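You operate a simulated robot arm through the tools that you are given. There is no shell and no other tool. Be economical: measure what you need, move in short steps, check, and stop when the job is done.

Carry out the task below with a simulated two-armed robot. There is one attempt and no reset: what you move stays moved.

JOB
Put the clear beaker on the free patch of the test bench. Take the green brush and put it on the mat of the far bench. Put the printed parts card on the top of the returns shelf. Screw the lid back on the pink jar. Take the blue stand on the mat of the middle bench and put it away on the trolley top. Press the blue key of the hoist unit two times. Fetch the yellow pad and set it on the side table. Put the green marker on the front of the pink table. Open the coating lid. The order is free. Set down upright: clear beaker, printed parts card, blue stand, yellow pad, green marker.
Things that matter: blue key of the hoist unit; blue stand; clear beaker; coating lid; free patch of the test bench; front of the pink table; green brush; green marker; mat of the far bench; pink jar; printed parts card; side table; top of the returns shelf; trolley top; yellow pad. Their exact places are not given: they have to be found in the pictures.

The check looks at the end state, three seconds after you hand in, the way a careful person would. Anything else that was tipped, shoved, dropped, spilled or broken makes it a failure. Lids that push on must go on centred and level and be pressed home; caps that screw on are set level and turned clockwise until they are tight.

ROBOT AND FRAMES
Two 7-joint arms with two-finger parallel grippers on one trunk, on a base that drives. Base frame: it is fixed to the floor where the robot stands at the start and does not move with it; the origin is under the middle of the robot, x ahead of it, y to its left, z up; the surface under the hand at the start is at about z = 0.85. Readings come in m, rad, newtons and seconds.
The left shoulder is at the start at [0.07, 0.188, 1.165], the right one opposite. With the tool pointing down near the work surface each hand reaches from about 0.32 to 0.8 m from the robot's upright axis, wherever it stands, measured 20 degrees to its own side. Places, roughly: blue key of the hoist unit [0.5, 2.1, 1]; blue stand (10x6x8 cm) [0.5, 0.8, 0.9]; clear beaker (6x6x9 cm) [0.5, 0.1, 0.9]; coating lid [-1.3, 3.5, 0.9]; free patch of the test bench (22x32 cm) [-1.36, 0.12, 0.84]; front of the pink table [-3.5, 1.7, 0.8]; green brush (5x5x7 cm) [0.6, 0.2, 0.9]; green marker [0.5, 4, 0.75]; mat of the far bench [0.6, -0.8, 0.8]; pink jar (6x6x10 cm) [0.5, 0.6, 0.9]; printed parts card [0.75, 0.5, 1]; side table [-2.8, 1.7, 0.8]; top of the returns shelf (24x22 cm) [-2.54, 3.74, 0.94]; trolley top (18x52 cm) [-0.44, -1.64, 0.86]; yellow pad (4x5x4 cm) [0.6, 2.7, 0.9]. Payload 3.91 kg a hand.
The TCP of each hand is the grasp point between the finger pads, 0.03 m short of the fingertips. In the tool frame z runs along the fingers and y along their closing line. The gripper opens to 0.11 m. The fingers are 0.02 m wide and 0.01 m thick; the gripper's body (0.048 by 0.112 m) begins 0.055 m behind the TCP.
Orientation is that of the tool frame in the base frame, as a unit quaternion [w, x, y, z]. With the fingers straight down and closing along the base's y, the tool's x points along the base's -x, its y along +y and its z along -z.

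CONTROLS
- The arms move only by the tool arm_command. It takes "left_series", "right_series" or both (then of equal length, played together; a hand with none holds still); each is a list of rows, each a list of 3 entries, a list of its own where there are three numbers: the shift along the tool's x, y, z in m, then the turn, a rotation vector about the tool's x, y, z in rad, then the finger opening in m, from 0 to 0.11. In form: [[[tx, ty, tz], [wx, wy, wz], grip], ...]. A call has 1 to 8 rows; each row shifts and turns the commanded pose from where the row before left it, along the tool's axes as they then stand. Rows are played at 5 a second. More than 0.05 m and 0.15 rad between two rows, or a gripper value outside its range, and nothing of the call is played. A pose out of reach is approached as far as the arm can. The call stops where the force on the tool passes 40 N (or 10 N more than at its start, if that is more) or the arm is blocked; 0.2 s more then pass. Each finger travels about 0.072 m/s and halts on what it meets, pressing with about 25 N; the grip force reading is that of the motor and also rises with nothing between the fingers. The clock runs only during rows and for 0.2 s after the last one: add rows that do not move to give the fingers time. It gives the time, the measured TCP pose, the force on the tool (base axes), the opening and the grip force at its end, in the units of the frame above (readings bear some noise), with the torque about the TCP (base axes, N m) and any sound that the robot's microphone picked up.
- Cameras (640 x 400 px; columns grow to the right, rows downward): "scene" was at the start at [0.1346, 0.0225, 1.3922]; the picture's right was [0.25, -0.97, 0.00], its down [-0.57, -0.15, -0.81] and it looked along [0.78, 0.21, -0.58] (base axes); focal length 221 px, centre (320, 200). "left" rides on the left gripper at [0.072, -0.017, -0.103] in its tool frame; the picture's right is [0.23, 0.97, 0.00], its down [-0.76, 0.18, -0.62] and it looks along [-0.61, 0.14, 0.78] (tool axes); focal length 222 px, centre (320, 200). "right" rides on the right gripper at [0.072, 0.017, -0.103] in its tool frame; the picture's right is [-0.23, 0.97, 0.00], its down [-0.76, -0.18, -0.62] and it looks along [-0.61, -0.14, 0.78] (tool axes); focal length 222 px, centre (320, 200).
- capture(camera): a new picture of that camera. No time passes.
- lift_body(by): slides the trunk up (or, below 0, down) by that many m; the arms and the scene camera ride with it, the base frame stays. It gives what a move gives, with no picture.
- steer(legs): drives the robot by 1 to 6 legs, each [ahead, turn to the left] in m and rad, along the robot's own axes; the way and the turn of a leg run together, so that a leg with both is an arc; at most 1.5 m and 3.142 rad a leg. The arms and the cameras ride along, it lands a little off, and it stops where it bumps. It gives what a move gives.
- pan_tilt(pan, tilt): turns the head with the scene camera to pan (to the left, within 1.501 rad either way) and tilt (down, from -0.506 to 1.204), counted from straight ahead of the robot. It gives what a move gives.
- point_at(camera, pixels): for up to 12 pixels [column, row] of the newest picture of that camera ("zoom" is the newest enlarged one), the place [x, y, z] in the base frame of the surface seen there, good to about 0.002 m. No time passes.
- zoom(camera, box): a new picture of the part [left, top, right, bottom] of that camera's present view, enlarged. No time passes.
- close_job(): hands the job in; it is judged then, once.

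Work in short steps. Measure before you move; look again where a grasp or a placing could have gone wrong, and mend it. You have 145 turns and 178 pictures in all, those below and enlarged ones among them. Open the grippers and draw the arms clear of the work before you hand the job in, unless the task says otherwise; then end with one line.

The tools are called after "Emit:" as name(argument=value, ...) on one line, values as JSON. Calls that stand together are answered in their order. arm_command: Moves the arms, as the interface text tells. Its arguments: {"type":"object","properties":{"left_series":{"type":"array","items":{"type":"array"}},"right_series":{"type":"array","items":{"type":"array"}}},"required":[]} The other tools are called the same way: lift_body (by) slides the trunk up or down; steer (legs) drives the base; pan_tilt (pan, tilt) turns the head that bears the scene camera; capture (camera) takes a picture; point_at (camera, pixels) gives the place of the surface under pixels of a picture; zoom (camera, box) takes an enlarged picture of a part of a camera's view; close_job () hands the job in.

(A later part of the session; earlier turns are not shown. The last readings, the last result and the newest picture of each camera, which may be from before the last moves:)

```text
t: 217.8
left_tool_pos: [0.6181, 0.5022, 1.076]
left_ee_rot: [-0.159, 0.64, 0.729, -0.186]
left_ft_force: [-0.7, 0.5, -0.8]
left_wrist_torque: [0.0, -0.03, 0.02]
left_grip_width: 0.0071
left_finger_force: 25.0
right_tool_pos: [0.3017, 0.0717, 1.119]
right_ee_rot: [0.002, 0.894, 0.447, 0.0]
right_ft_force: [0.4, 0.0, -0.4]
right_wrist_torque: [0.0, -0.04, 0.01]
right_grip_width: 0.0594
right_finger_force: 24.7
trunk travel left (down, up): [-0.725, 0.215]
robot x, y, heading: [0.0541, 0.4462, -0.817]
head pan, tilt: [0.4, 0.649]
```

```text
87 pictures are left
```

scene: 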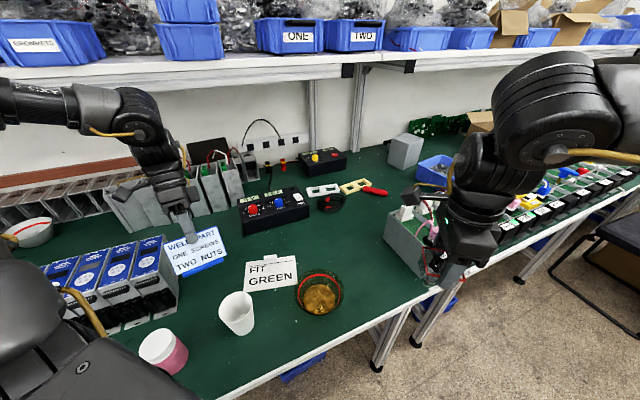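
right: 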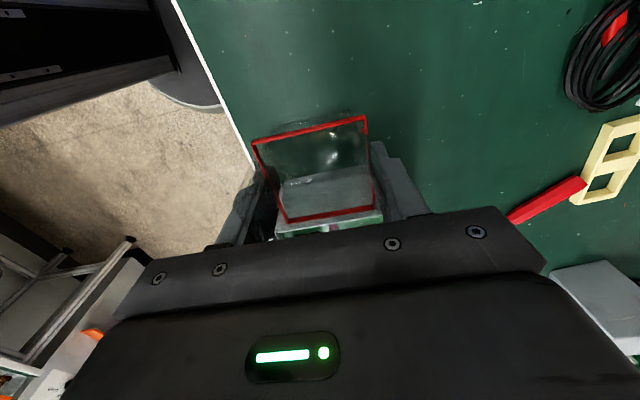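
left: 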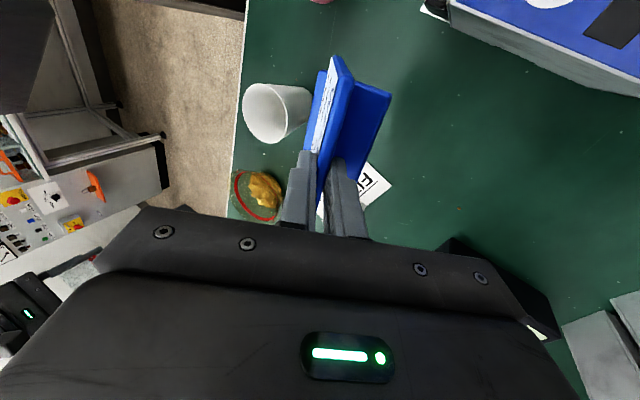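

Raise the card a bit more, back away from the bench, and drive to the test bench at (−1.36, 0.12).

Emit:
arm_command(left_series=[[[0, -0.0188, -0.0353], [0, 0, 0], 0.0], [[0, -0.0188, -0.0353], [0, 0, 0], 0.0]])

Emit:
steer(legs=[[-0.3, 0], [0, -1.483], [0.93, 0], [0, -0.838]])

Emit:
pan_tilt(pan=-0.1, tilt=0.6)

Emit:
capture(camera="scene")

```text
t: 218.4
left_tool_pos: [0.6181, 0.5011, 1.1569]
left_ee_rot: [-0.16, 0.64, 0.728, -0.185]
left_ft_force: [-0.1, 0.3, 0.1]
left_wrist_torque: [0.01, -0.02, 0.0]
left_grip_width: 0.0072
left_finger_force: 24.7
right_tool_pos: [0.3008, 0.0706, 1.1184]
right_ee_rot: [0.002, 0.895, 0.447, 0.0]
right_ft_force: [-0.7, -0.2, -0.2]
right_wrist_torque: [0.0, -0.03, 0.03]
right_grip_width: 0.0596
right_finger_force: 25.3
trunk travel left (down, up): [-0.725, 0.215]
robot x, y, heading: [0.0517, 0.4473, -0.822]
head pan, tilt: [0.4, 0.649]
```

```text
t: 229.5
left_tool_pos: [-0.8102, -0.602, 1.1558]
left_ee_rot: [-0.243, 0.97, -0.011, 0.0]
left_ft_force: [-0.2, 0.8, -0.4]
left_wrist_torque: [-0.03, 0.03, 0.0]
left_grip_width: 0.007
left_finger_force: 25.4
right_tool_pos: [-1.1774, -0.2286, 1.1205]
right_ee_rot: [0.005, 0.928, -0.372, 0.01]
right_ft_force: [11.6, -1.7, -0.4]
right_wrist_torque: [0.04, 0.03, 0.34]
right_grip_width: 0.0597
right_finger_force: 24.6
trunk travel left (down, up): [-0.725, 0.215]
robot x, y, heading: [-0.7782, -0.0298, -2.534]
head pan, tilt: [0.4, 0.649]
stopped in leg 4: the force on the tool passed its limit at 79 N (the readings are from after the stop); the commanded pose is now the measured one
```

```text
t: 230.5
left_tool_pos: [-0.8096, -0.6034, 1.1553]
left_ee_rot: [-0.245, 0.969, -0.011, -0.002]
left_ft_force: [-0.5, -0.7, -1.2]
left_wrist_torque: [0.01, 0.0, 0.0]
left_grip_width: 0.007
left_finger_force: 24.7
right_tool_pos: [-1.1767, -0.2289, 1.1208]
right_ee_rot: [0.005, 0.927, -0.374, 0.009]
right_ft_force: [15.1, 0.5, 0.6]
right_wrist_torque: [0.04, 0.06, 0.36]
right_grip_width: 0.0596
right_finger_force: 25.3
trunk travel left (down, up): [-0.725, 0.215]
robot x, y, heading: [-0.7773, -0.0313, -2.539]
head pan, tilt: [-0.099, 0.6]
```

```text
86 pictures are left
```

scene: 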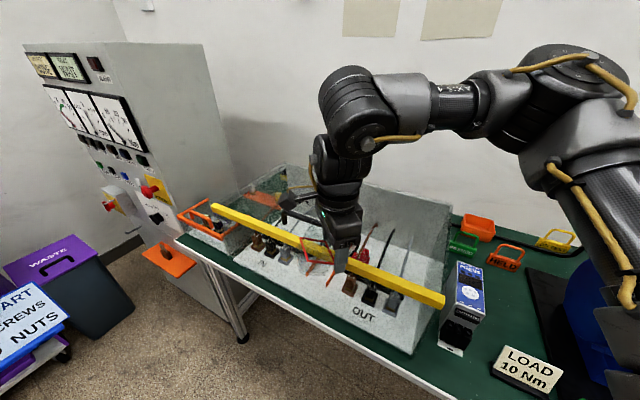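

The right hand touched the yellow bar of the enclosure. Reverse the turn straight away, back up a little and look.

Emit:
steer(legs=[[0, 0.3], [-0.15, 0]])

Emit:
pan_tilt(pan=-0.5, tilt=0.6)

Emit:
capture(camera="scene")

Emit:
capture(camera="right")

```text
t: 232.8
left_tool_pos: [-0.5549, -0.4715, 1.1549]
left_ee_rot: [-0.242, 0.961, 0.131, -0.034]
left_ft_force: [-0.7, -0.3, -0.2]
left_wrist_torque: [0.01, -0.01, -0.01]
left_grip_width: 0.0069
left_finger_force: 25.2
right_tool_pos: [-1.0145, -0.2189, 1.1192]
right_ee_rot: [0.002, 0.972, -0.237, 0.011]
right_ft_force: [-0.6, -0.8, -0.9]
right_wrist_torque: [0.02, 0.03, -0.01]
right_grip_width: 0.0595
right_finger_force: 25.3
trunk travel left (down, up): [-0.725, 0.215]
robot x, y, heading: [-0.6868, 0.0852, -2.247]
head pan, tilt: [-0.099, 0.6]
```

```text
t: 233.7
left_tool_pos: [-0.5516, -0.4692, 1.1555]
left_ee_rot: [-0.242, 0.961, 0.131, -0.035]
left_ft_force: [-0.2, -0.1, -0.4]
left_wrist_torque: [-0.01, -0.02, 0.0]
left_grip_width: 0.007
left_finger_force: 24.5
right_tool_pos: [-1.0127, -0.2165, 1.1205]
right_ee_rot: [0.002, 0.972, -0.236, 0.01]
right_ft_force: [0.0, -0.2, -0.8]
right_wrist_torque: [0.01, 0.02, 0.0]
right_grip_width: 0.0594
right_finger_force: 25.0
trunk travel left (down, up): [-0.725, 0.215]
robot x, y, heading: [-0.6867, 0.0884, -2.241]
head pan, tilt: [-0.499, 0.6]
```

```text
85 pictures are left
```

scene: 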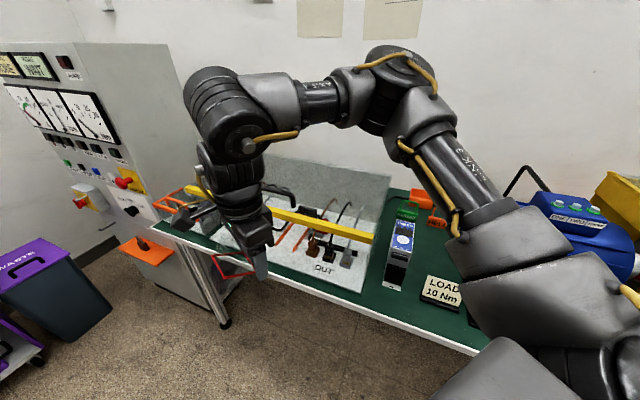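

```text
84 pictures are left
```

right: 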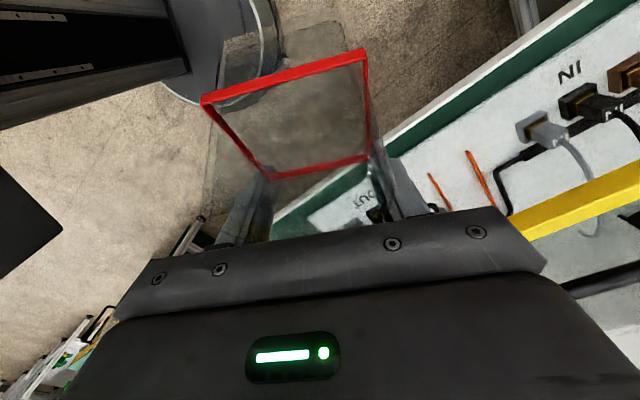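

The beaker seems to have pivoted in the grip. Measure the band corners.

Emit:
point_at(camera="right", pixels=[[205, 100], [362, 53], [368, 155], [272, 176], [285, 76], [366, 100], [320, 166], [236, 140]])

Emit:
zoom(camera="scene", box=[180, 190, 300, 300])

Emit:
point_at(camera="scene", pixels=[[340, 227], [300, 215], [440, 285], [420, 320], [370, 290], [455, 255], [400, 255], [395, 225], [385, 205], [480, 330]])

```text
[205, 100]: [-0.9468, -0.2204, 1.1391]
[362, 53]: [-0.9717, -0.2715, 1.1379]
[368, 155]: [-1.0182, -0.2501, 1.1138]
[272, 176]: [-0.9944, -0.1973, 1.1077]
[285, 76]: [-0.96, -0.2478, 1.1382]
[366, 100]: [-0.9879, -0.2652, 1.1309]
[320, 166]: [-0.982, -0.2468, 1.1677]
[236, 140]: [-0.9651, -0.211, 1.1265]
```

```text
3.64 times, centred on (240, 245) of scene
```

zoom: 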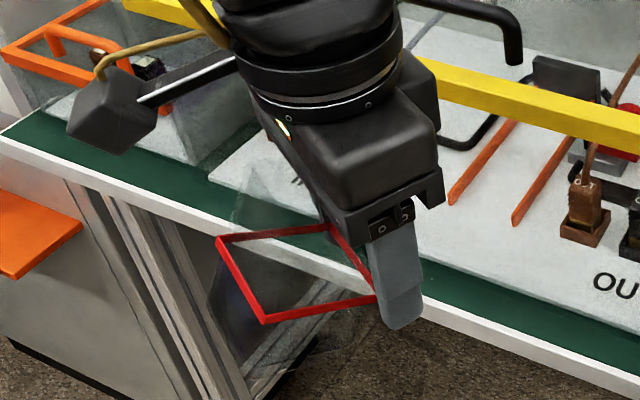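

```text
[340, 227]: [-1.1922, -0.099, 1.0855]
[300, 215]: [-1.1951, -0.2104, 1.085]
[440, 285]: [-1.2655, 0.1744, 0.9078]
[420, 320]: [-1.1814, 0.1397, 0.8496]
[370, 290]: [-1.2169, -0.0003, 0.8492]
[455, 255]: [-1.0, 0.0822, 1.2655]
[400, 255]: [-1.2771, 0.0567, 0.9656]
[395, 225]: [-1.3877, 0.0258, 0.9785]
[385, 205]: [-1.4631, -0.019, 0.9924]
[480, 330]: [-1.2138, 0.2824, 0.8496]
```

The beaker pivoted ~29° about the finger axis (its +tool-x side is high). I back away, turn to face the bench, and tilt the right tool −0.5 rad about its y to level it.

Emit:
steer(legs=[[-0.3, 0], [0, -0.8]])

Emit:
arm_command(right_series=[[[0, 0, -0.02], [0, -0.125, 0], 0.05], [[0, 0, -0.02], [0, -0.125, 0], 0.05], [[0, 0, 0], [0, -0.125, 0], 0.05], [[0, 0, 0], [0, -0.125, 0], 0.05], [[0, 0, 0], [0, 0, 0], 0.05]])

Emit:
pan_tilt(pan=0.1, tilt=0.55)

Emit:
capture(camera="scene")

Emit:
capture(camera="right")

```text
t: 237.8
left_tool_pos: [-0.8077, -0.1675, 1.1548]
left_ee_rot: [-0.236, 0.936, -0.255, 0.062]
left_ft_force: [-0.4, -0.2, -0.2]
left_wrist_torque: [-0.03, -0.02, -0.02]
left_grip_width: 0.0069
left_finger_force: 25.1
right_tool_pos: [-0.9474, 0.3391, 1.119]
right_ee_rot: [0.006, 0.803, -0.596, 0.008]
right_ft_force: [0.2, -0.6, -1.2]
right_wrist_torque: [0.0, -0.02, -0.03]
right_grip_width: 0.0594
right_finger_force: 24.8
trunk travel left (down, up): [-0.725, 0.215]
robot x, y, heading: [-0.5, 0.3188, -3.041]
head pan, tilt: [-0.499, 0.6]
```

```text
t: 239.0
left_tool_pos: [-0.8074, -0.1657, 1.1557]
left_ee_rot: [-0.237, 0.936, -0.255, 0.061]
left_ft_force: [1.0, -0.9, -0.4]
left_wrist_torque: [-0.02, 0.04, -0.01]
left_grip_width: 0.007
left_finger_force: 25.2
right_tool_pos: [-0.9472, 0.3398, 1.1594]
right_ee_rot: [-0.141, 0.779, -0.58, -0.191]
right_ft_force: [0.9, 0.1, -0.3]
right_wrist_torque: [0.01, 0.02, 0.02]
right_grip_width: 0.0596
right_finger_force: 24.7
trunk travel left (down, up): [-0.725, 0.215]
robot x, y, heading: [-0.5015, 0.3139, -3.046]
head pan, tilt: [-0.499, 0.6]
```

```text
t: 240.0
left_tool_pos: [-0.8063, -0.1666, 1.1551]
left_ee_rot: [-0.237, 0.935, -0.255, 0.062]
left_ft_force: [-0.1, 0.0, 0.0]
left_wrist_torque: [0.0, -0.01, -0.02]
left_grip_width: 0.0069
left_finger_force: 24.8
right_tool_pos: [-0.9457, 0.3392, 1.1595]
right_ee_rot: [-0.142, 0.78, -0.579, -0.19]
right_ft_force: [0.1, -0.1, -0.3]
right_wrist_torque: [-0.01, 0.01, -0.01]
right_grip_width: 0.0593
right_finger_force: 25.5
trunk travel left (down, up): [-0.725, 0.215]
robot x, y, heading: [-0.4985, 0.3156, -3.044]
head pan, tilt: [0.099, 0.55]
```

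```text
82 pictures are left
```

scene: 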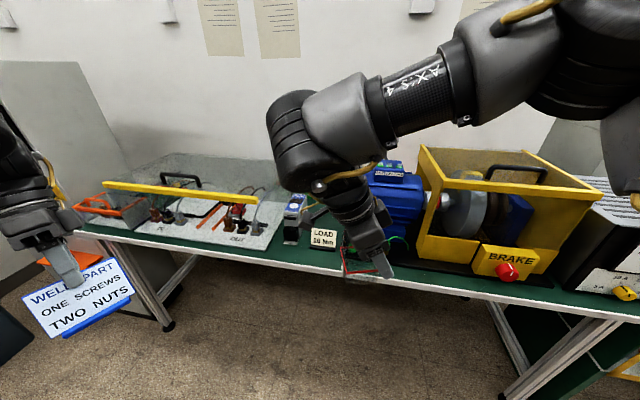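

```text
81 pictures are left
```

right: 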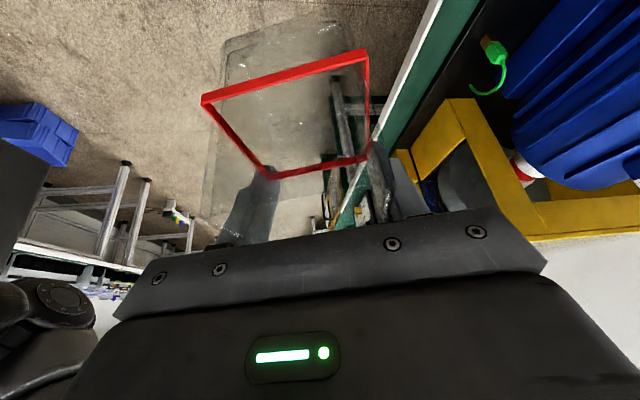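

Emit:
point_at(camera="right", pixels=[[205, 100], [362, 53], [366, 155], [272, 176]])

Emit:
zoom(camera="scene", box=[240, 160, 440, 290])

Emit:
point_at(camera="scene", pixels=[[310, 215], [318, 205], [312, 248], [335, 255], [275, 235], [292, 235], [330, 240], [290, 205], [320, 225], [300, 255]])

```text
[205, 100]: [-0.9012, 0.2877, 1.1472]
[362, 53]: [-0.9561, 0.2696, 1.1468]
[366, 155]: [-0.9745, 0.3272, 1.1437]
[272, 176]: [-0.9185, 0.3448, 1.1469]
```

```text
3.08 times, centred on (340, 225) of scene
```

zoom: 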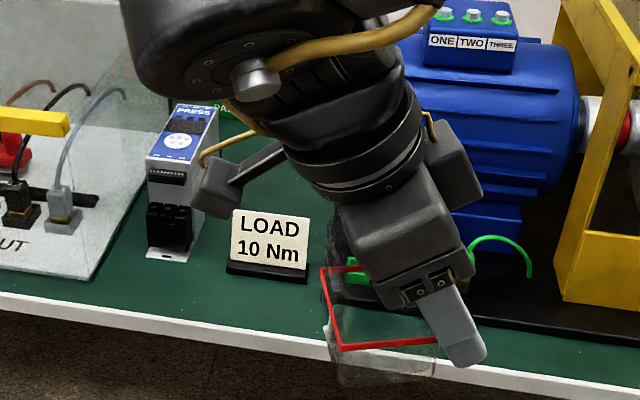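

```text
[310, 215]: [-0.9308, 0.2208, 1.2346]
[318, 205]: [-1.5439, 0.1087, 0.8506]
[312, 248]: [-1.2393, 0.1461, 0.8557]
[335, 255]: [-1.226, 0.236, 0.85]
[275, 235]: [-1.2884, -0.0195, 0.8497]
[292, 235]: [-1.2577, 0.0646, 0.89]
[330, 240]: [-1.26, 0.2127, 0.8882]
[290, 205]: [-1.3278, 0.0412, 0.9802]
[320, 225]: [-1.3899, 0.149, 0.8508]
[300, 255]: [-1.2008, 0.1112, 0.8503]
```

The beaker is level again. Its place: behind the LOAD plate near (−1.36, 0.155). Turn the tilted right hand about the vertical by ~−1.28 rad (so that it leans toward the robot), raise the card, and drive in.

Emit:
arm_command(right_series=[[[0, 0, 0], [-0.0685, 0, -0.1254], 0.05], [[0, 0, 0], [-0.0685, 0, -0.1254], 0.05], [[0, 0, 0], [-0.0685, 0, -0.1254], 0.05], [[0, 0, 0], [-0.0685, 0, -0.1254], 0.05], [[0, 0, 0], [-0.0685, 0, -0.1254], 0.05], [[0, 0, 0], [-0.0685, 0, -0.1254], 0.05], [[0, 0, 0], [-0.0685, 0, -0.1254], 0.05], [[0, 0, 0], [-0.0685, 0, -0.1254], 0.05]], left_series=[[[0, -0.0188, -0.0353], [0, 0, 0], 0.0], [[0, -0.0188, -0.0353], [0, 0, 0], 0.0], [[0, 0, 0], [0, 0, 0], 0.0], [[0, 0, 0], [0, 0, 0], 0.0], [[0, 0, 0], [0, 0, 0], 0.0], [[0, 0, 0], [0, 0, 0], 0.0], [[0, 0, 0], [0, 0, 0], 0.0], [[0, 0, 0], [0, 0, 0], 0.0]])

Emit:
steer(legs=[[0, 1.473], [0.16, 0], [0, -1.571], [0.28, 0]])

Emit:
pan_tilt(pan=-0.1, tilt=0.7)

Emit:
capture(camera="scene")

Emit:
capture(camera="right")

```text
t: 241.8
left_tool_pos: [-0.8079, -0.1667, 1.2344]
left_ee_rot: [-0.237, 0.935, -0.255, 0.062]
left_ft_force: [0.0, -0.3, -0.6]
left_wrist_torque: [0.01, 0.0, -0.01]
left_grip_width: 0.0071
left_finger_force: 24.6
right_tool_pos: [-0.946, 0.339, 1.1596]
right_ee_rot: [-0.006, 0.967, -0.068, -0.244]
right_ft_force: [0.5, 1.4, -1.0]
right_wrist_torque: [-0.04, -0.01, 0.03]
right_grip_width: 0.0592
right_finger_force: 24.9
trunk travel left (down, up): [-0.725, 0.215]
robot x, y, heading: [-0.5024, 0.3165, -3.048]
head pan, tilt: [0.099, 0.55]
```

```text
t: 252.2
left_tool_pos: [-1.1397, -0.2923, 1.2354]
left_ee_rot: [-0.234, 0.922, -0.301, 0.073]
left_ft_force: [0.8, 0.0, 0.3]
left_wrist_torque: [0.01, 0.03, 0.02]
left_grip_width: 0.0071
left_finger_force: 25.2
right_tool_pos: [-1.2277, 0.2261, 1.1606]
right_ee_rot: [-0.02, 0.963, -0.116, -0.243]
right_ft_force: [-0.3, 0.2, -0.9]
right_wrist_torque: [0.01, 0.03, 0.01]
right_grip_width: 0.0594
right_finger_force: 25.1
trunk travel left (down, up): [-0.725, 0.215]
robot x, y, heading: [-0.791, 0.16, 3.133]
head pan, tilt: [0.099, 0.55]
```

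```text
t: 252.9
left_tool_pos: [-1.1412, -0.2913, 1.2351]
left_ee_rot: [-0.233, 0.922, -0.301, 0.074]
left_ft_force: [0.3, 0.4, 0.1]
left_wrist_torque: [-0.01, -0.01, -0.05]
left_grip_width: 0.0067
left_finger_force: 24.8
right_tool_pos: [-1.2296, 0.2262, 1.1597]
right_ee_rot: [-0.02, 0.963, -0.116, -0.242]
right_ft_force: [0.2, -0.6, -1.0]
right_wrist_torque: [-0.02, 0.03, 0.0]
right_grip_width: 0.0595
right_finger_force: 25.1
trunk travel left (down, up): [-0.725, 0.215]
robot x, y, heading: [-0.7853, 0.1598, 3.135]
head pan, tilt: [-0.099, 0.7]
```

```text
79 pictures are left
```

scene: 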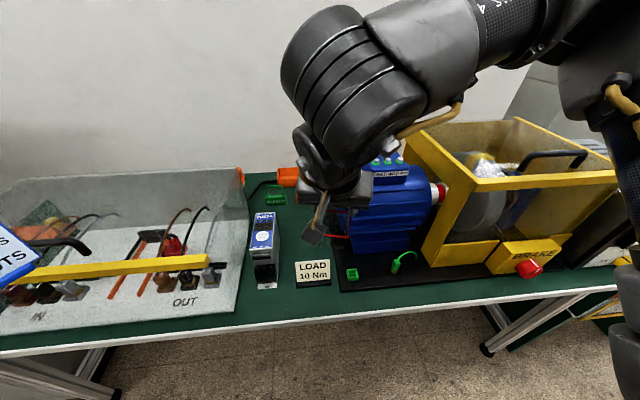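

```text
78 pictures are left
```

right: 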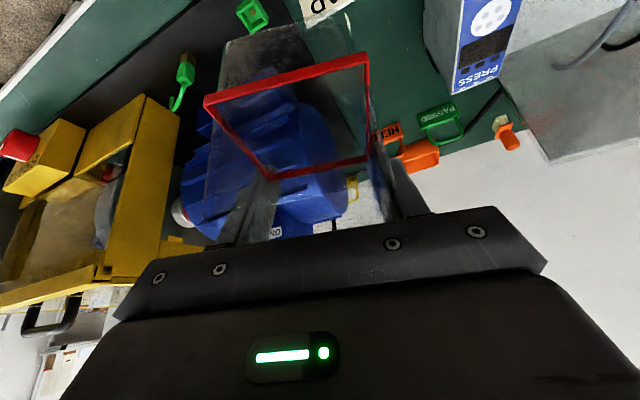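

Emit:
point_at(camera="scene", pixels=[[290, 240], [300, 215], [280, 255], [313, 258], [298, 283], [330, 255], [335, 285], [275, 215], [290, 290], [340, 240], [300, 245], [268, 280]])

Emit:
point_at(camera="right", pixels=[[208, 103], [365, 58], [368, 155], [272, 176]])

```text
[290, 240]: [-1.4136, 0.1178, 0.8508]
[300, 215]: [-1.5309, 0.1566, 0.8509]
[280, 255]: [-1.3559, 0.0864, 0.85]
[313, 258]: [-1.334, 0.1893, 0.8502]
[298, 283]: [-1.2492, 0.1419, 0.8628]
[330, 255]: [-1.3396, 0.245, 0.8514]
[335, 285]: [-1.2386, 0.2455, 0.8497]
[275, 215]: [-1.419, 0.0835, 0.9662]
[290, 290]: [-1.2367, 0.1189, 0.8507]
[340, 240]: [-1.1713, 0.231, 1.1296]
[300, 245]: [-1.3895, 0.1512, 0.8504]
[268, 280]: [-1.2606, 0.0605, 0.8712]
```

```text
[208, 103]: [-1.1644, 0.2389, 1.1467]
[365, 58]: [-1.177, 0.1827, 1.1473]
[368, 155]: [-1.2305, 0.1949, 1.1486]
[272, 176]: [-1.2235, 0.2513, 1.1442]
```

Shift over the free spot and descend 0.15 m, then look.

Emit:
arm_command(right_series=[[[-0.0353, 0.0212, 0.0192], [0, 0, 0], 0.05], [[-0.0353, 0.0212, 0.0192], [0, 0, 0], 0.05], [[-0.0353, 0.0212, 0.0192], [0, 0, 0], 0.05], [[-0.0353, 0.0212, 0.0192], [0, 0, 0], 0.05], [[0.0188, -0.0007, 0.0353], [0, 0, 0], 0.05], [[0.0188, -0.0007, 0.0353], [0, 0, 0], 0.05], [[0.0188, -0.0007, 0.0353], [0, 0, 0], 0.05], [[0, 0, 0], [0, 0, 0], 0.05]])

Emit:
capture(camera="right")

Emit:
zoom(camera="scene", box=[220, 140, 420, 300])

Emit:
point_at(camera="right", pixels=[[208, 103], [365, 58], [368, 155], [272, 176]])

```text
t: 254.7
left_tool_pos: [-1.1413, -0.2907, 1.2352]
left_ee_rot: [-0.234, 0.921, -0.301, 0.074]
left_ft_force: [0.8, 0.3, -0.3]
left_wrist_torque: [-0.01, 0.0, 0.01]
left_grip_width: 0.0073
left_finger_force: 25.0
right_tool_pos: [-1.4045, 0.1819, 1.0404]
right_ee_rot: [-0.018, 0.963, -0.115, -0.243]
right_ft_force: [0.1, 0.1, -0.4]
right_wrist_torque: [0.03, 0.02, 0.01]
right_grip_width: 0.0598
right_finger_force: 25.0
trunk travel left (down, up): [-0.725, 0.215]
robot x, y, heading: [-0.7873, 0.1607, 3.141]
head pan, tilt: [-0.099, 0.7]
```

```text
77 pictures are left
```

right: 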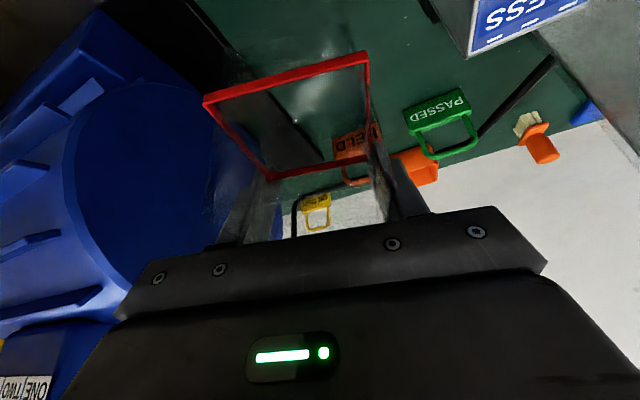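

```text
2.50 times, centred on (320, 220) of scene
```

zoom: 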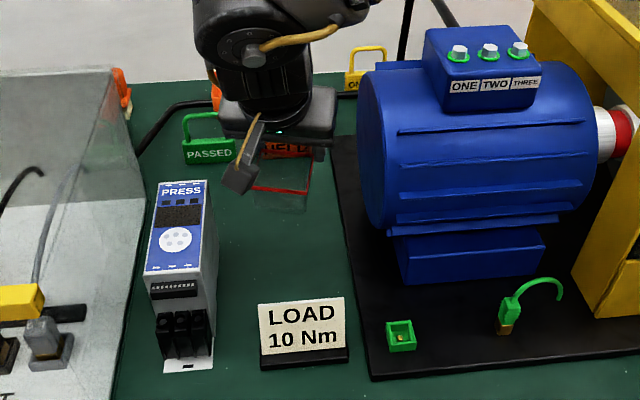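

```text
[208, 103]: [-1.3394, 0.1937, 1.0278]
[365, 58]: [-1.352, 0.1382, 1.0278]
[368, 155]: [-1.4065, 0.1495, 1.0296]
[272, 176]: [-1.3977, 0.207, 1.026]
```

Position is good; shift 1 cm away from the motor and descend to the surface.

Emit:
arm_command(right_series=[[[0.0021, 0.0097, -0.0009], [0, 0, 0], 0.05], [[0.0188, -0.0007, 0.0353], [0, 0, 0], 0.05], [[0.0188, -0.0007, 0.0353], [0, 0, 0], 0.05], [[0.0188, -0.0007, 0.0353], [0, 0, 0], 0.05], [[0.0054, -0.0002, 0.0101], [0, 0, 0], 0.05], [[0.0014, 0, 0.0026], [0, 0, 0], 0.05], [[0, 0, 0], [0, 0, 0], 0.05]])

Emit:
point_at(camera="right", pixels=[[208, 103], [365, 58]])

Emit:
zoom(camera="scene", box=[220, 140, 420, 300])

```text
t: 256.3
left_tool_pos: [-1.1407, -0.2926, 1.2346]
left_ee_rot: [-0.234, 0.922, -0.301, 0.074]
left_ft_force: [-0.2, 0.7, 0.5]
left_wrist_torque: [-0.01, 0.04, -0.02]
left_grip_width: 0.0072
left_finger_force: 25.2
right_tool_pos: [-1.4044, 0.1695, 0.9056]
right_ee_rot: [-0.02, 0.963, -0.116, -0.242]
right_ft_force: [-0.3, 0.1, 0.4]
right_wrist_torque: [-0.02, -0.01, -0.01]
right_grip_width: 0.0595
right_finger_force: 25.2
trunk travel left (down, up): [-0.725, 0.215]
robot x, y, heading: [-0.7891, 0.1599, 3.135]
head pan, tilt: [-0.099, 0.7]
```

```text
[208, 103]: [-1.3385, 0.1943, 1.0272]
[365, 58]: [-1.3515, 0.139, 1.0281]
```

```text
2.50 times, centred on (320, 220) of scene
```

zoom: 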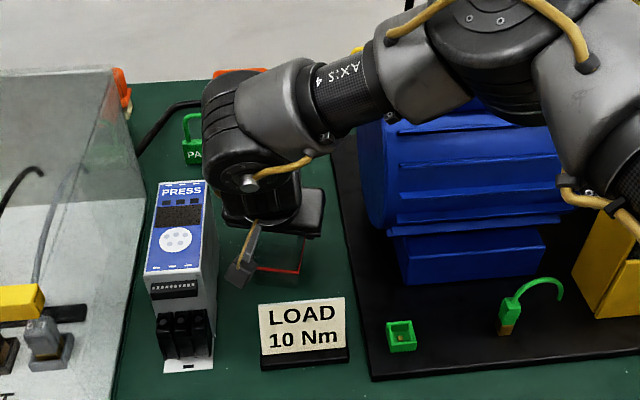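

Lower the last millimetres, open and rise vertically.

Emit:
arm_command(right_series=[[[0.001, 0, 0.0018], [0, 0, 0], 0.05], [[0.0007, 0, 0.0013], [0, 0, 0], 0.05], [[0, 0, 0], [0, 0, 0], 0.075], [[0, 0, 0], [0, 0, 0], 0.075], [[-0.0094, 0.0003, -0.0177], [0, 0, 0], 0.075], [[-0.0188, 0.0007, -0.0353], [0, 0, 0], 0.075], [[-0.0188, 0.0007, -0.0353], [0, 0, 0], 0.075], [[-0.0188, 0.0007, -0.0353], [0, 0, 0], 0.075]])

Emit:
arm_command(right_series=[[[-0.0188, 0.0007, -0.0353], [0, 0, 0], 0.075], [[-0.0188, 0.0007, -0.0353], [0, 0, 0], 0.075], [[-0.0188, 0.0007, -0.0353], [0, 0, 0], 0.075], [[0, 0, 0], [0, 0.125, 0], 0.075], [[0, 0, 0], [0, 0.125, 0], 0.075], [[0, 0, 0], [0, 0.125, 0], 0.075], [[0, 0, 0], [0, 0.125, 0], 0.075]])

Emit:
capture(camera="right")

Emit:
zoom(camera="scene", box=[220, 140, 420, 300])

```text
t: 258.1
left_tool_pos: [-1.1408, -0.2919, 1.235]
left_ee_rot: [-0.234, 0.921, -0.302, 0.072]
left_ft_force: [-0.9, -0.6, 0.2]
left_wrist_torque: [-0.02, 0.04, 0.01]
left_grip_width: 0.0071
left_finger_force: 24.5
right_tool_pos: [-1.4046, 0.171, 1.0433]
right_ee_rot: [-0.02, 0.963, -0.116, -0.243]
right_ft_force: [0.1, 0.5, -0.2]
right_wrist_torque: [0.01, 0.0, 0.0]
right_grip_width: 0.0752
right_finger_force: 0.1
trunk travel left (down, up): [-0.725, 0.215]
robot x, y, heading: [-0.7881, 0.1609, 3.137]
head pan, tilt: [-0.099, 0.7]
```

```text
t: 259.7
left_tool_pos: [-1.1425, -0.2914, 1.2345]
left_ee_rot: [-0.234, 0.921, -0.301, 0.074]
left_ft_force: [-0.8, 0.8, -0.1]
left_wrist_torque: [0.01, -0.03, 0.0]
left_grip_width: 0.0071
left_finger_force: 24.9
right_tool_pos: [-1.4046, 0.1712, 1.162]
right_ee_rot: [0.009, 0.993, -0.117, 0.004]
right_ft_force: [0.5, -0.5, -1.4]
right_wrist_torque: [0.02, -0.02, 0.02]
right_grip_width: 0.0753
right_finger_force: 0.0
trunk travel left (down, up): [-0.725, 0.215]
robot x, y, heading: [-0.7891, 0.159, 3.139]
head pan, tilt: [-0.099, 0.7]
```

```text
74 pictures are left
```

right: 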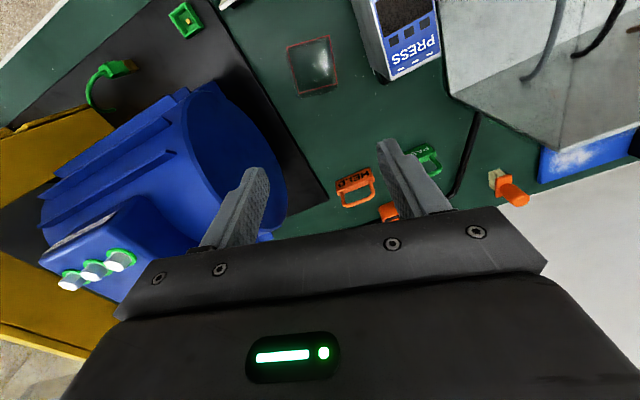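

```text
2.50 times, centred on (320, 220) of scene
```

zoom: 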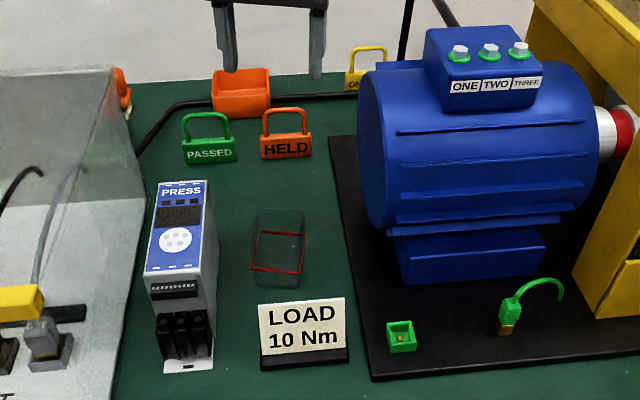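

Beaker stands upright on the free patch. Now back away and drive to the hoist unit at about (0.5, 2.1), card in the left hand.

Emit:
steer(legs=[[-0.62, 0], [0, -1.571], [1.1, 0], [1.05, 0], [0, -1.571]])

Emit:
pan_tilt(pan=0.0, tilt=0.5)

Emit:
capture(camera="scene")

```text
t: 280.8
left_tool_pos: [0.1232, 2.7452, 1.2351]
left_ee_rot: [-0.07, 0.284, 0.927, -0.235]
left_ft_force: [-0.2, -0.1, -0.4]
left_wrist_torque: [0.01, -0.02, 0.04]
left_grip_width: 0.007
left_finger_force: 24.7
right_tool_pos: [0.4038, 2.2924, 1.1624]
right_ee_rot: [-0.003, 0.1, 0.995, 0.01]
right_ft_force: [-0.2, -0.3, 0.8]
right_wrist_torque: [-0.01, 0.02, -0.01]
right_grip_width: 0.075
right_finger_force: 0.2
trunk travel left (down, up): [-0.725, 0.215]
robot x, y, heading: [-0.2093, 2.2783, 0.027]
head pan, tilt: [-0.099, 0.7]
```

```text
t: 281.6
left_tool_pos: [0.1238, 2.7448, 1.2357]
left_ee_rot: [-0.069, 0.285, 0.927, -0.234]
left_ft_force: [0.6, -0.1, -0.3]
left_wrist_torque: [-0.01, -0.01, -0.03]
left_grip_width: 0.007
left_finger_force: 25.4
right_tool_pos: [0.4031, 2.2921, 1.1616]
right_ee_rot: [-0.004, 0.099, 0.995, 0.01]
right_ft_force: [0.5, 0.4, 0.0]
right_wrist_torque: [-0.02, -0.01, -0.01]
right_grip_width: 0.0749
right_finger_force: 0.0
trunk travel left (down, up): [-0.725, 0.215]
robot x, y, heading: [-0.2148, 2.2808, 0.033]
head pan, tilt: [0.0, 0.499]
```

```text
72 pictures are left
```

scene: 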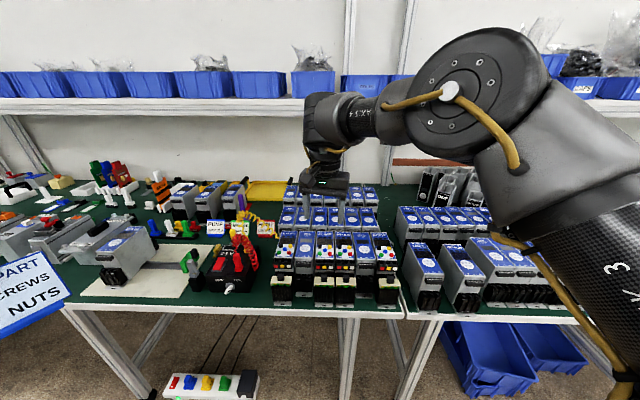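

Emit:
zoom(camera="scene", box=[260, 215, 410, 315])

Emit:
zoom(camera="scene", box=[130, 160, 310, 300])

```text
4.00 times, centred on (335, 265) of scene
```

zoom: 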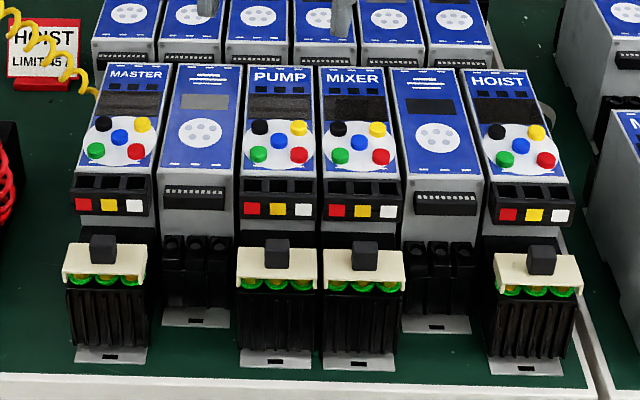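

```text
2.86 times, centred on (220, 230) of scene
```

zoom: 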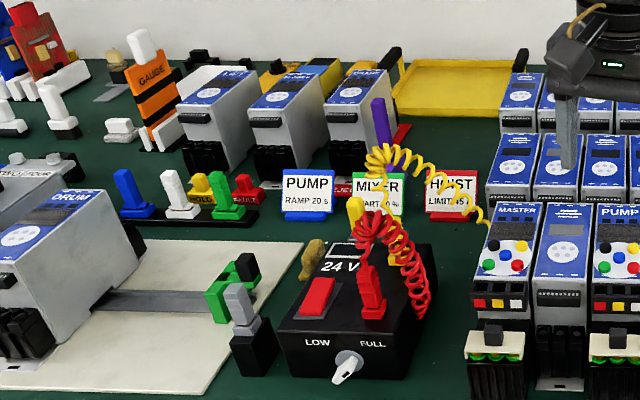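

Emit:
point_at(camera="zoom", pixels=[[200, 190], [200, 210], [310, 258], [135, 190], [240, 200], [470, 85], [355, 215], [180, 205]])

Emit:
zoom(camera="scene", box=[365, 225, 415, 275])

Emit:
point_at(camera="scene", pixels=[[390, 250], [384, 248], [396, 255], [385, 237], [393, 240], [388, 255]])

```text
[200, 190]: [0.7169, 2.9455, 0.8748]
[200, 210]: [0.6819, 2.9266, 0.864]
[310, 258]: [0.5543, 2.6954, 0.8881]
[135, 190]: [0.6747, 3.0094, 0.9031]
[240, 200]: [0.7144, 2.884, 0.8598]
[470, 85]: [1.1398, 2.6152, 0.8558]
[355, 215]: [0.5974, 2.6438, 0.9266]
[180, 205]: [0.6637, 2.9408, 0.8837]
```

```text
8.00 times, centred on (390, 250) of scene
```

zoom: 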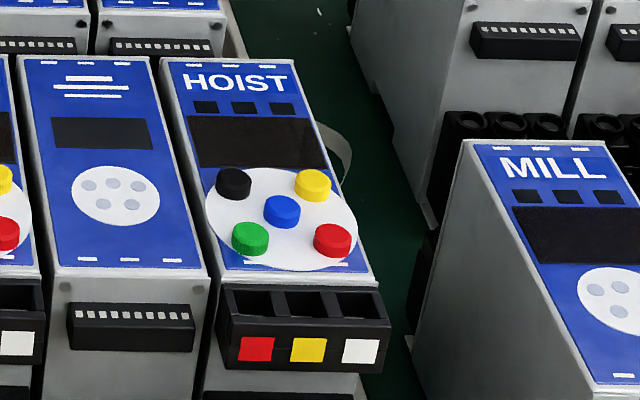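

```text
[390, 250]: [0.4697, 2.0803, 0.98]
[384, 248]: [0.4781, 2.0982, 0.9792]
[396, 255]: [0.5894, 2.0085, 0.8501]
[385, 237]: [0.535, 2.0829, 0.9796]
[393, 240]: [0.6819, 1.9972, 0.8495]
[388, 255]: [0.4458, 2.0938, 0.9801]
```

Emit:
point_at(camera="zoom", pixels=[[282, 203], [282, 222], [233, 178], [312, 180], [250, 232], [332, 234], [282, 240], [282, 190]])

```text
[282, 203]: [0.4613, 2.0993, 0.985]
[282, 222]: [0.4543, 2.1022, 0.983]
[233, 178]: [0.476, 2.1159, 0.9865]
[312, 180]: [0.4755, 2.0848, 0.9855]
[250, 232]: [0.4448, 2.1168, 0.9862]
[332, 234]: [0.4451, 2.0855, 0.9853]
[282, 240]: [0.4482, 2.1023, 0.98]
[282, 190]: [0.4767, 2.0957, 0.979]
```

The blue key's top is at (0.461, 2.100, 0.985), faces up. Close the right fingers, turn them 45° (so they fit between the other keys), and go above it.

Emit:
arm_command(right_series=[[[0, 0, 0], [0, 0, 0.147], 0.0], [[0, 0, 0], [0, 0, 0.147], 0.0], [[0, 0, 0], [0, 0, 0.147], 0.0], [[-0.0354, -0.0189, 0], [0, 0, 0.146], 0.0], [[-0.0354, -0.0189, 0], [0, 0, 0], 0.0], [[-0.0354, -0.0189, 0], [0, 0, 0], 0.0], [[-0.0354, -0.0189, 0], [0, 0, 0], 0.0], [[0, 0, 0], [0, 0, 0], 0.0]])

Emit:
capture(camera="right")

```text
t: 283.4
left_tool_pos: [0.1239, 2.7465, 1.2358]
left_ee_rot: [-0.069, 0.284, 0.927, -0.235]
left_ft_force: [0.8, 0.1, -1.0]
left_wrist_torque: [0.03, -0.01, 0.01]
left_grip_width: 0.0071
left_finger_force: 24.9
right_tool_pos: [0.4533, 2.14, 1.1573]
right_ee_rot: [-0.005, 0.383, 0.924, 0.008]
right_ft_force: [-1.3, 0.6, 0.5]
right_wrist_torque: [-0.03, -0.01, 0.0]
right_grip_width: 0.0
right_finger_force: 24.9
trunk travel left (down, up): [-0.725, 0.215]
robot x, y, heading: [-0.2156, 2.2801, 0.036]
head pan, tilt: [0.0, 0.499]
```

```text
68 pictures are left
```

right: 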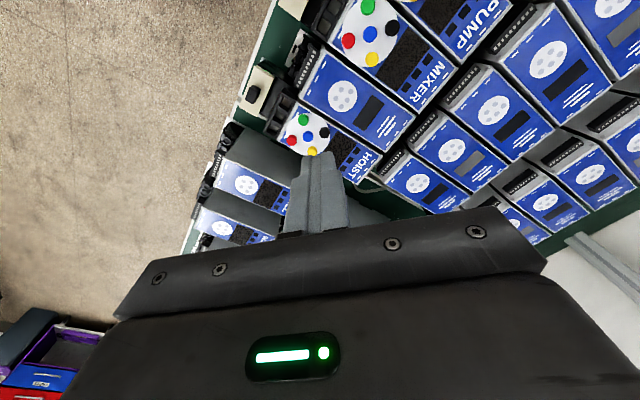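

Emit:
zoom(camera="right", box=[275, 105, 345, 160])

Emit:
point_at(camera="right", pixels=[[307, 135], [303, 120], [324, 133], [291, 140], [312, 152]])

```text
7.27 times, centred on (310, 132) of right
```

zoom: 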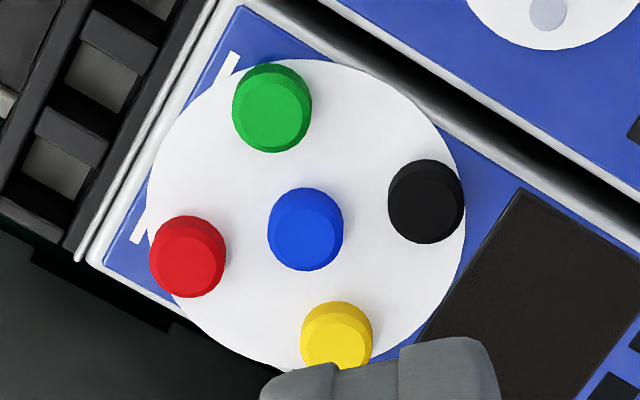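

```text
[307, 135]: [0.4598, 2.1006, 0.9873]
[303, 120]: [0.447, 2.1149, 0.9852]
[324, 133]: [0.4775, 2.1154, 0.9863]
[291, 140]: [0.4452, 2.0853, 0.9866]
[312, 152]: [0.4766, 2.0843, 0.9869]
```

Move over the key and descend to just above it, then look.

Emit:
arm_command(right_series=[[[-0.0337, -0.0235, 0], [0, 0, 0], 0.0], [[0, 0, 0.044], [0, 0, 0], 0.0], [[0, 0, 0.044], [0, 0, 0], 0.0], [[0, 0, 0.042], [0, 0, 0], 0.0], [[0, 0, 0], [0, 0, 0], 0.0]])

Emit:
zoom(camera="right", box=[260, 90, 380, 200])

Emit:
zoom(camera="scene", box=[350, 215, 420, 275])

```text
t: 284.6
left_tool_pos: [0.1229, 2.7447, 1.2353]
left_ee_rot: [-0.068, 0.284, 0.927, -0.235]
left_ft_force: [-0.6, -0.6, -0.7]
left_wrist_torque: [0.01, -0.01, 0.03]
left_grip_width: 0.007
left_finger_force: 25.0
right_tool_pos: [0.4545, 2.1037, 1.025]
right_ee_rot: [-0.005, 0.383, 0.924, 0.009]
right_ft_force: [-1.1, 0.5, 0.4]
right_wrist_torque: [-0.02, -0.02, 0.0]
right_grip_width: 0.0
right_finger_force: 24.9
right hand out of reach, approached as far as the arm can: row 1
trunk travel left (down, up): [-0.725, 0.215]
robot x, y, heading: [-0.2145, 2.2811, 0.03]
head pan, tilt: [0.0, 0.499]
```

```text
3.64 times, centred on (320, 145) of right
```

zoom: 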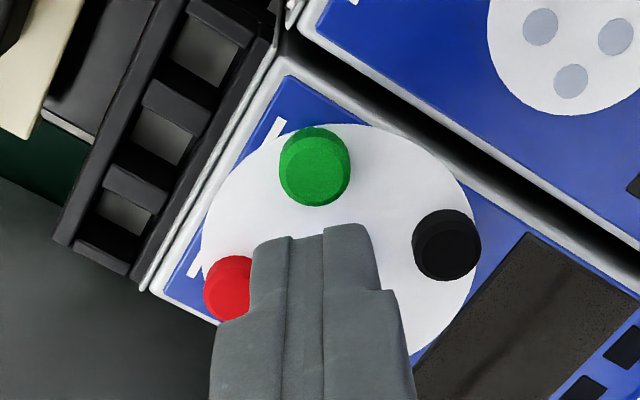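

```text
6.67 times, centred on (385, 245) of scene
```

zoom: 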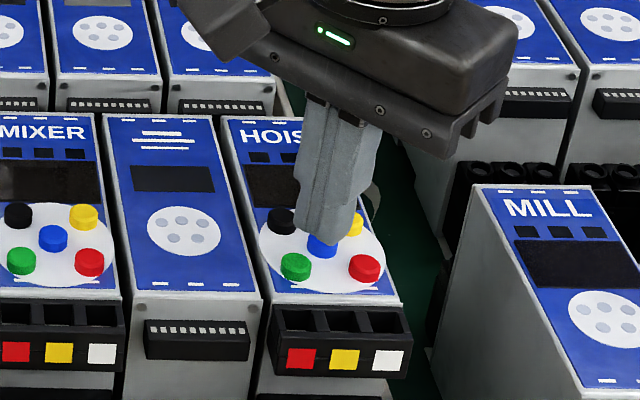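

Correct by (6, −4) mm, then check.

Emit:
arm_command(right_series=[[[-0.007, 0.0014, 0], [0, 0, 0], 0.0], [[0, 0, 0], [0, 0, 0], 0.0]])

Emit:
zoom(camera="right", box=[260, 90, 380, 200])

Emit:
zoom(camera="scene", box=[365, 225, 405, 265])

```text
t: 285.2
left_tool_pos: [0.1236, 2.7456, 1.2354]
left_ee_rot: [-0.068, 0.285, 0.927, -0.233]
left_ft_force: [0.6, 0.2, -0.6]
left_wrist_torque: [0.02, -0.01, 0.04]
left_grip_width: 0.0067
left_finger_force: 24.8
right_tool_pos: [0.4594, 2.1001, 1.0267]
right_ee_rot: [-0.005, 0.383, 0.924, 0.008]
right_ft_force: [1.0, 0.5, 0.0]
right_wrist_torque: [0.04, 0.0, -0.04]
right_grip_width: 0.0
right_finger_force: 24.9
trunk travel left (down, up): [-0.725, 0.215]
robot x, y, heading: [-0.215, 2.2799, 0.029]
head pan, tilt: [0.0, 0.499]
```

```text
3.64 times, centred on (320, 145) of right
```

zoom: 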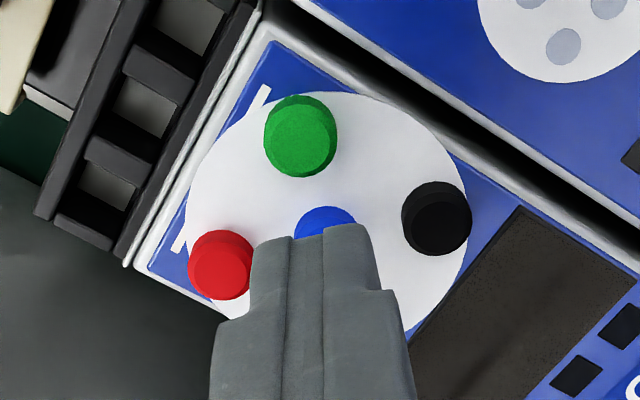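

```text
10.00 times, centred on (385, 245) of scene
```

zoom: 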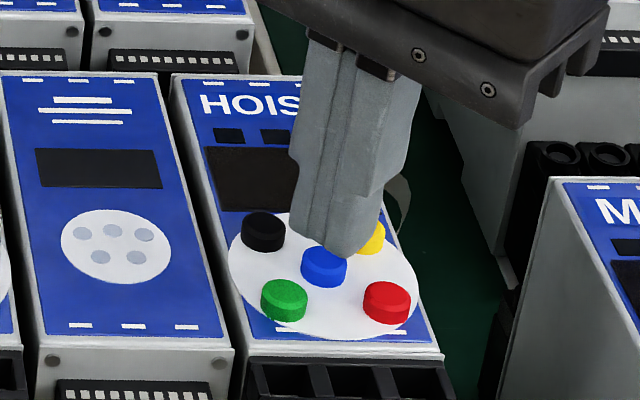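

Nudge 3 mm along tool +x (away from the yellow key), then press slowly once and listen.

Emit:
arm_command(right_series=[[[0.003, 0, 0.006], [0, 0, 0], 0.0], [[0, 0, 0.003], [0, 0, 0], 0.0], [[0, 0, 0.0015], [0, 0, 0], 0.0], [[0, 0, 0.0015], [0, 0, 0], 0.0], [[0, 0, 0.0015], [0, 0, 0], 0.0]])

Emit:
zoom(camera="scene", box=[365, 225, 405, 265])

```text
t: 286.4
left_tool_pos: [0.1243, 2.7446, 1.2367]
left_ee_rot: [-0.069, 0.284, 0.927, -0.234]
left_ft_force: [-0.5, 0.2, -0.7]
left_wrist_torque: [0.0, -0.01, 0.02]
left_grip_width: 0.007
left_finger_force: 24.9
right_tool_pos: [0.4582, 2.1031, 1.0121]
right_ee_rot: [-0.006, 0.383, 0.924, 0.01]
right_ft_force: [1.3, -2.1, 2.5]
right_wrist_torque: [-0.05, -0.05, 0.01]
right_grip_width: 0.0
right_finger_force: 25.2
trunk travel left (down, up): [-0.725, 0.215]
robot x, y, heading: [-0.2175, 2.2854, 0.032]
head pan, tilt: [0.0, 0.499]
heard: click
```

```text
10.00 times, centred on (385, 245) of scene
```

zoom: 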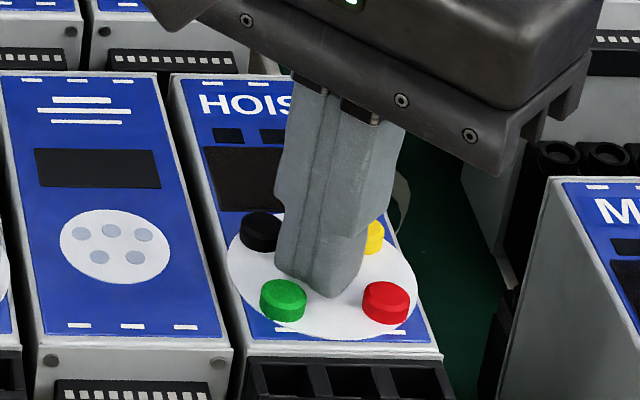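

One click. Rise 12 mm, wait, and press once more by the same amount; then rise away.

Emit:
arm_command(right_series=[[[0, 0, -0.006], [0, 0, 0], 0.0], [[0, 0, -0.006], [0, 0, 0], 0.0], [[0, 0, 0], [0, 0, 0], 0.0], [[0, 0, 0.006], [0, 0, 0], 0.0], [[0, 0, 0.003], [0, 0, 0], 0.0], [[0, 0, 0.0015], [0, 0, 0], 0.0], [[0, 0, 0.0015], [0, 0, 0], 0.0], [[0, 0, 0], [0, 0, 0], 0.0]])

Emit:
arm_command(right_series=[[[0, 0, -0.01], [0, 0, 0], 0.0], [[0, 0, -0.04], [0, 0, 0], 0.0], [[0, 0, -0.04], [0, 0, 0], 0.0], [[0, 0, -0.04], [0, 0, 0], 0.0]])

```text
t: 288.2
left_tool_pos: [0.1237, 2.7441, 1.2348]
left_ee_rot: [-0.068, 0.284, 0.927, -0.235]
left_ft_force: [-0.3, 0.4, -0.8]
left_wrist_torque: [0.02, -0.01, -0.01]
left_grip_width: 0.0068
left_finger_force: 24.7
right_tool_pos: [0.4587, 2.1022, 1.0112]
right_ee_rot: [-0.005, 0.383, 0.924, 0.009]
right_ft_force: [-0.3, 1.0, 2.3]
right_wrist_torque: [0.0, -0.06, 0.02]
right_grip_width: 0.0
right_finger_force: 24.8
trunk travel left (down, up): [-0.725, 0.215]
robot x, y, heading: [-0.211, 2.2801, 0.034]
head pan, tilt: [0.0, 0.499]
heard: click
```

```text
t: 289.2
left_tool_pos: [0.1237, 2.7455, 1.2354]
left_ee_rot: [-0.068, 0.284, 0.927, -0.234]
left_ft_force: [1.0, 0.3, -0.8]
left_wrist_torque: [-0.02, 0.01, 0.02]
left_grip_width: 0.0069
left_finger_force: 24.9
right_tool_pos: [0.4567, 2.1008, 1.1427]
right_ee_rot: [-0.006, 0.383, 0.924, 0.009]
right_ft_force: [-0.2, -0.3, 0.7]
right_wrist_torque: [0.0, 0.01, -0.01]
right_grip_width: 0.0002
right_finger_force: 25.0
trunk travel left (down, up): [-0.725, 0.215]
robot x, y, heading: [-0.2135, 2.2812, 0.036]
head pan, tilt: [0.0, 0.499]
```

Both clicks heard. Now move on to the yellow pad near (0.56, 2.70).

Emit:
steer(legs=[[0, 1.535], [0.57, 0], [0, -1.571], [0.15, 0]])

Emit:
pan_tilt(pan=-0.2, tilt=0.65)

Emit:
capture(camera="scene")

Emit:
capture(camera="right")

```text
t: 300.9
left_tool_pos: [0.3349, 3.2712, 1.2347]
left_ee_rot: [-0.079, 0.328, 0.913, -0.23]
left_ft_force: [0.1, -0.3, -0.5]
left_wrist_torque: [0.01, 0.0, 0.02]
left_grip_width: 0.0068
left_finger_force: 24.8
right_tool_pos: [0.6083, 2.5979, 1.144]
right_ee_rot: [-0.004, 0.426, 0.904, 0.01]
right_ft_force: [-0.6, -0.4, 0.9]
right_wrist_torque: [-0.02, 0.01, 0.04]
right_grip_width: 0.0001
right_finger_force: 25.1
trunk travel left (down, up): [-0.725, 0.215]
robot x, y, heading: [-0.0417, 2.8407, -0.06]
head pan, tilt: [0.0, 0.499]
```

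```text
t: 301.7
left_tool_pos: [0.3397, 3.272, 1.235]
left_ee_rot: [-0.081, 0.329, 0.912, -0.231]
left_ft_force: [-0.4, -0.6, -1.0]
left_wrist_torque: [-0.01, 0.02, 0.0]
left_grip_width: 0.0073
left_finger_force: 25.1
right_tool_pos: [0.6098, 2.5978, 1.1419]
right_ee_rot: [-0.005, 0.427, 0.904, 0.009]
right_ft_force: [0.1, -0.3, 0.5]
right_wrist_torque: [0.03, 0.03, 0.0]
right_grip_width: 0.0001
right_finger_force: 25.5
trunk travel left (down, up): [-0.725, 0.215]
robot x, y, heading: [-0.0437, 2.8417, -0.068]
head pan, tilt: [-0.201, 0.649]
```

```text
61 pictures are left
```

scene: 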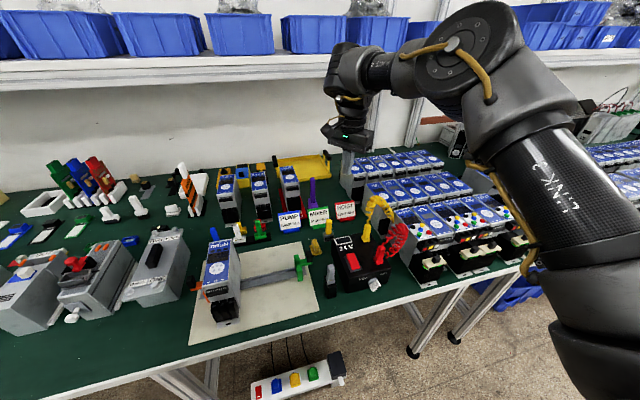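

```text
60 pictures are left
```

right: 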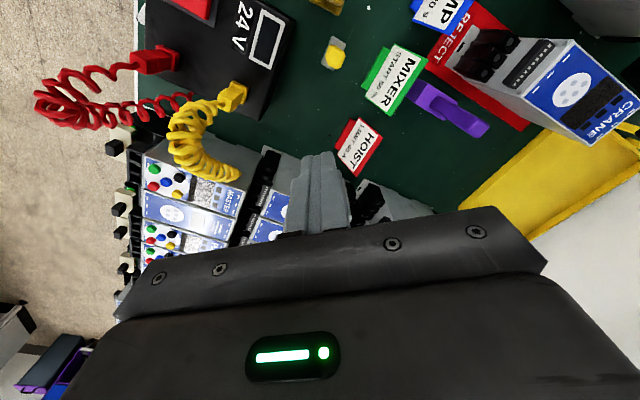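

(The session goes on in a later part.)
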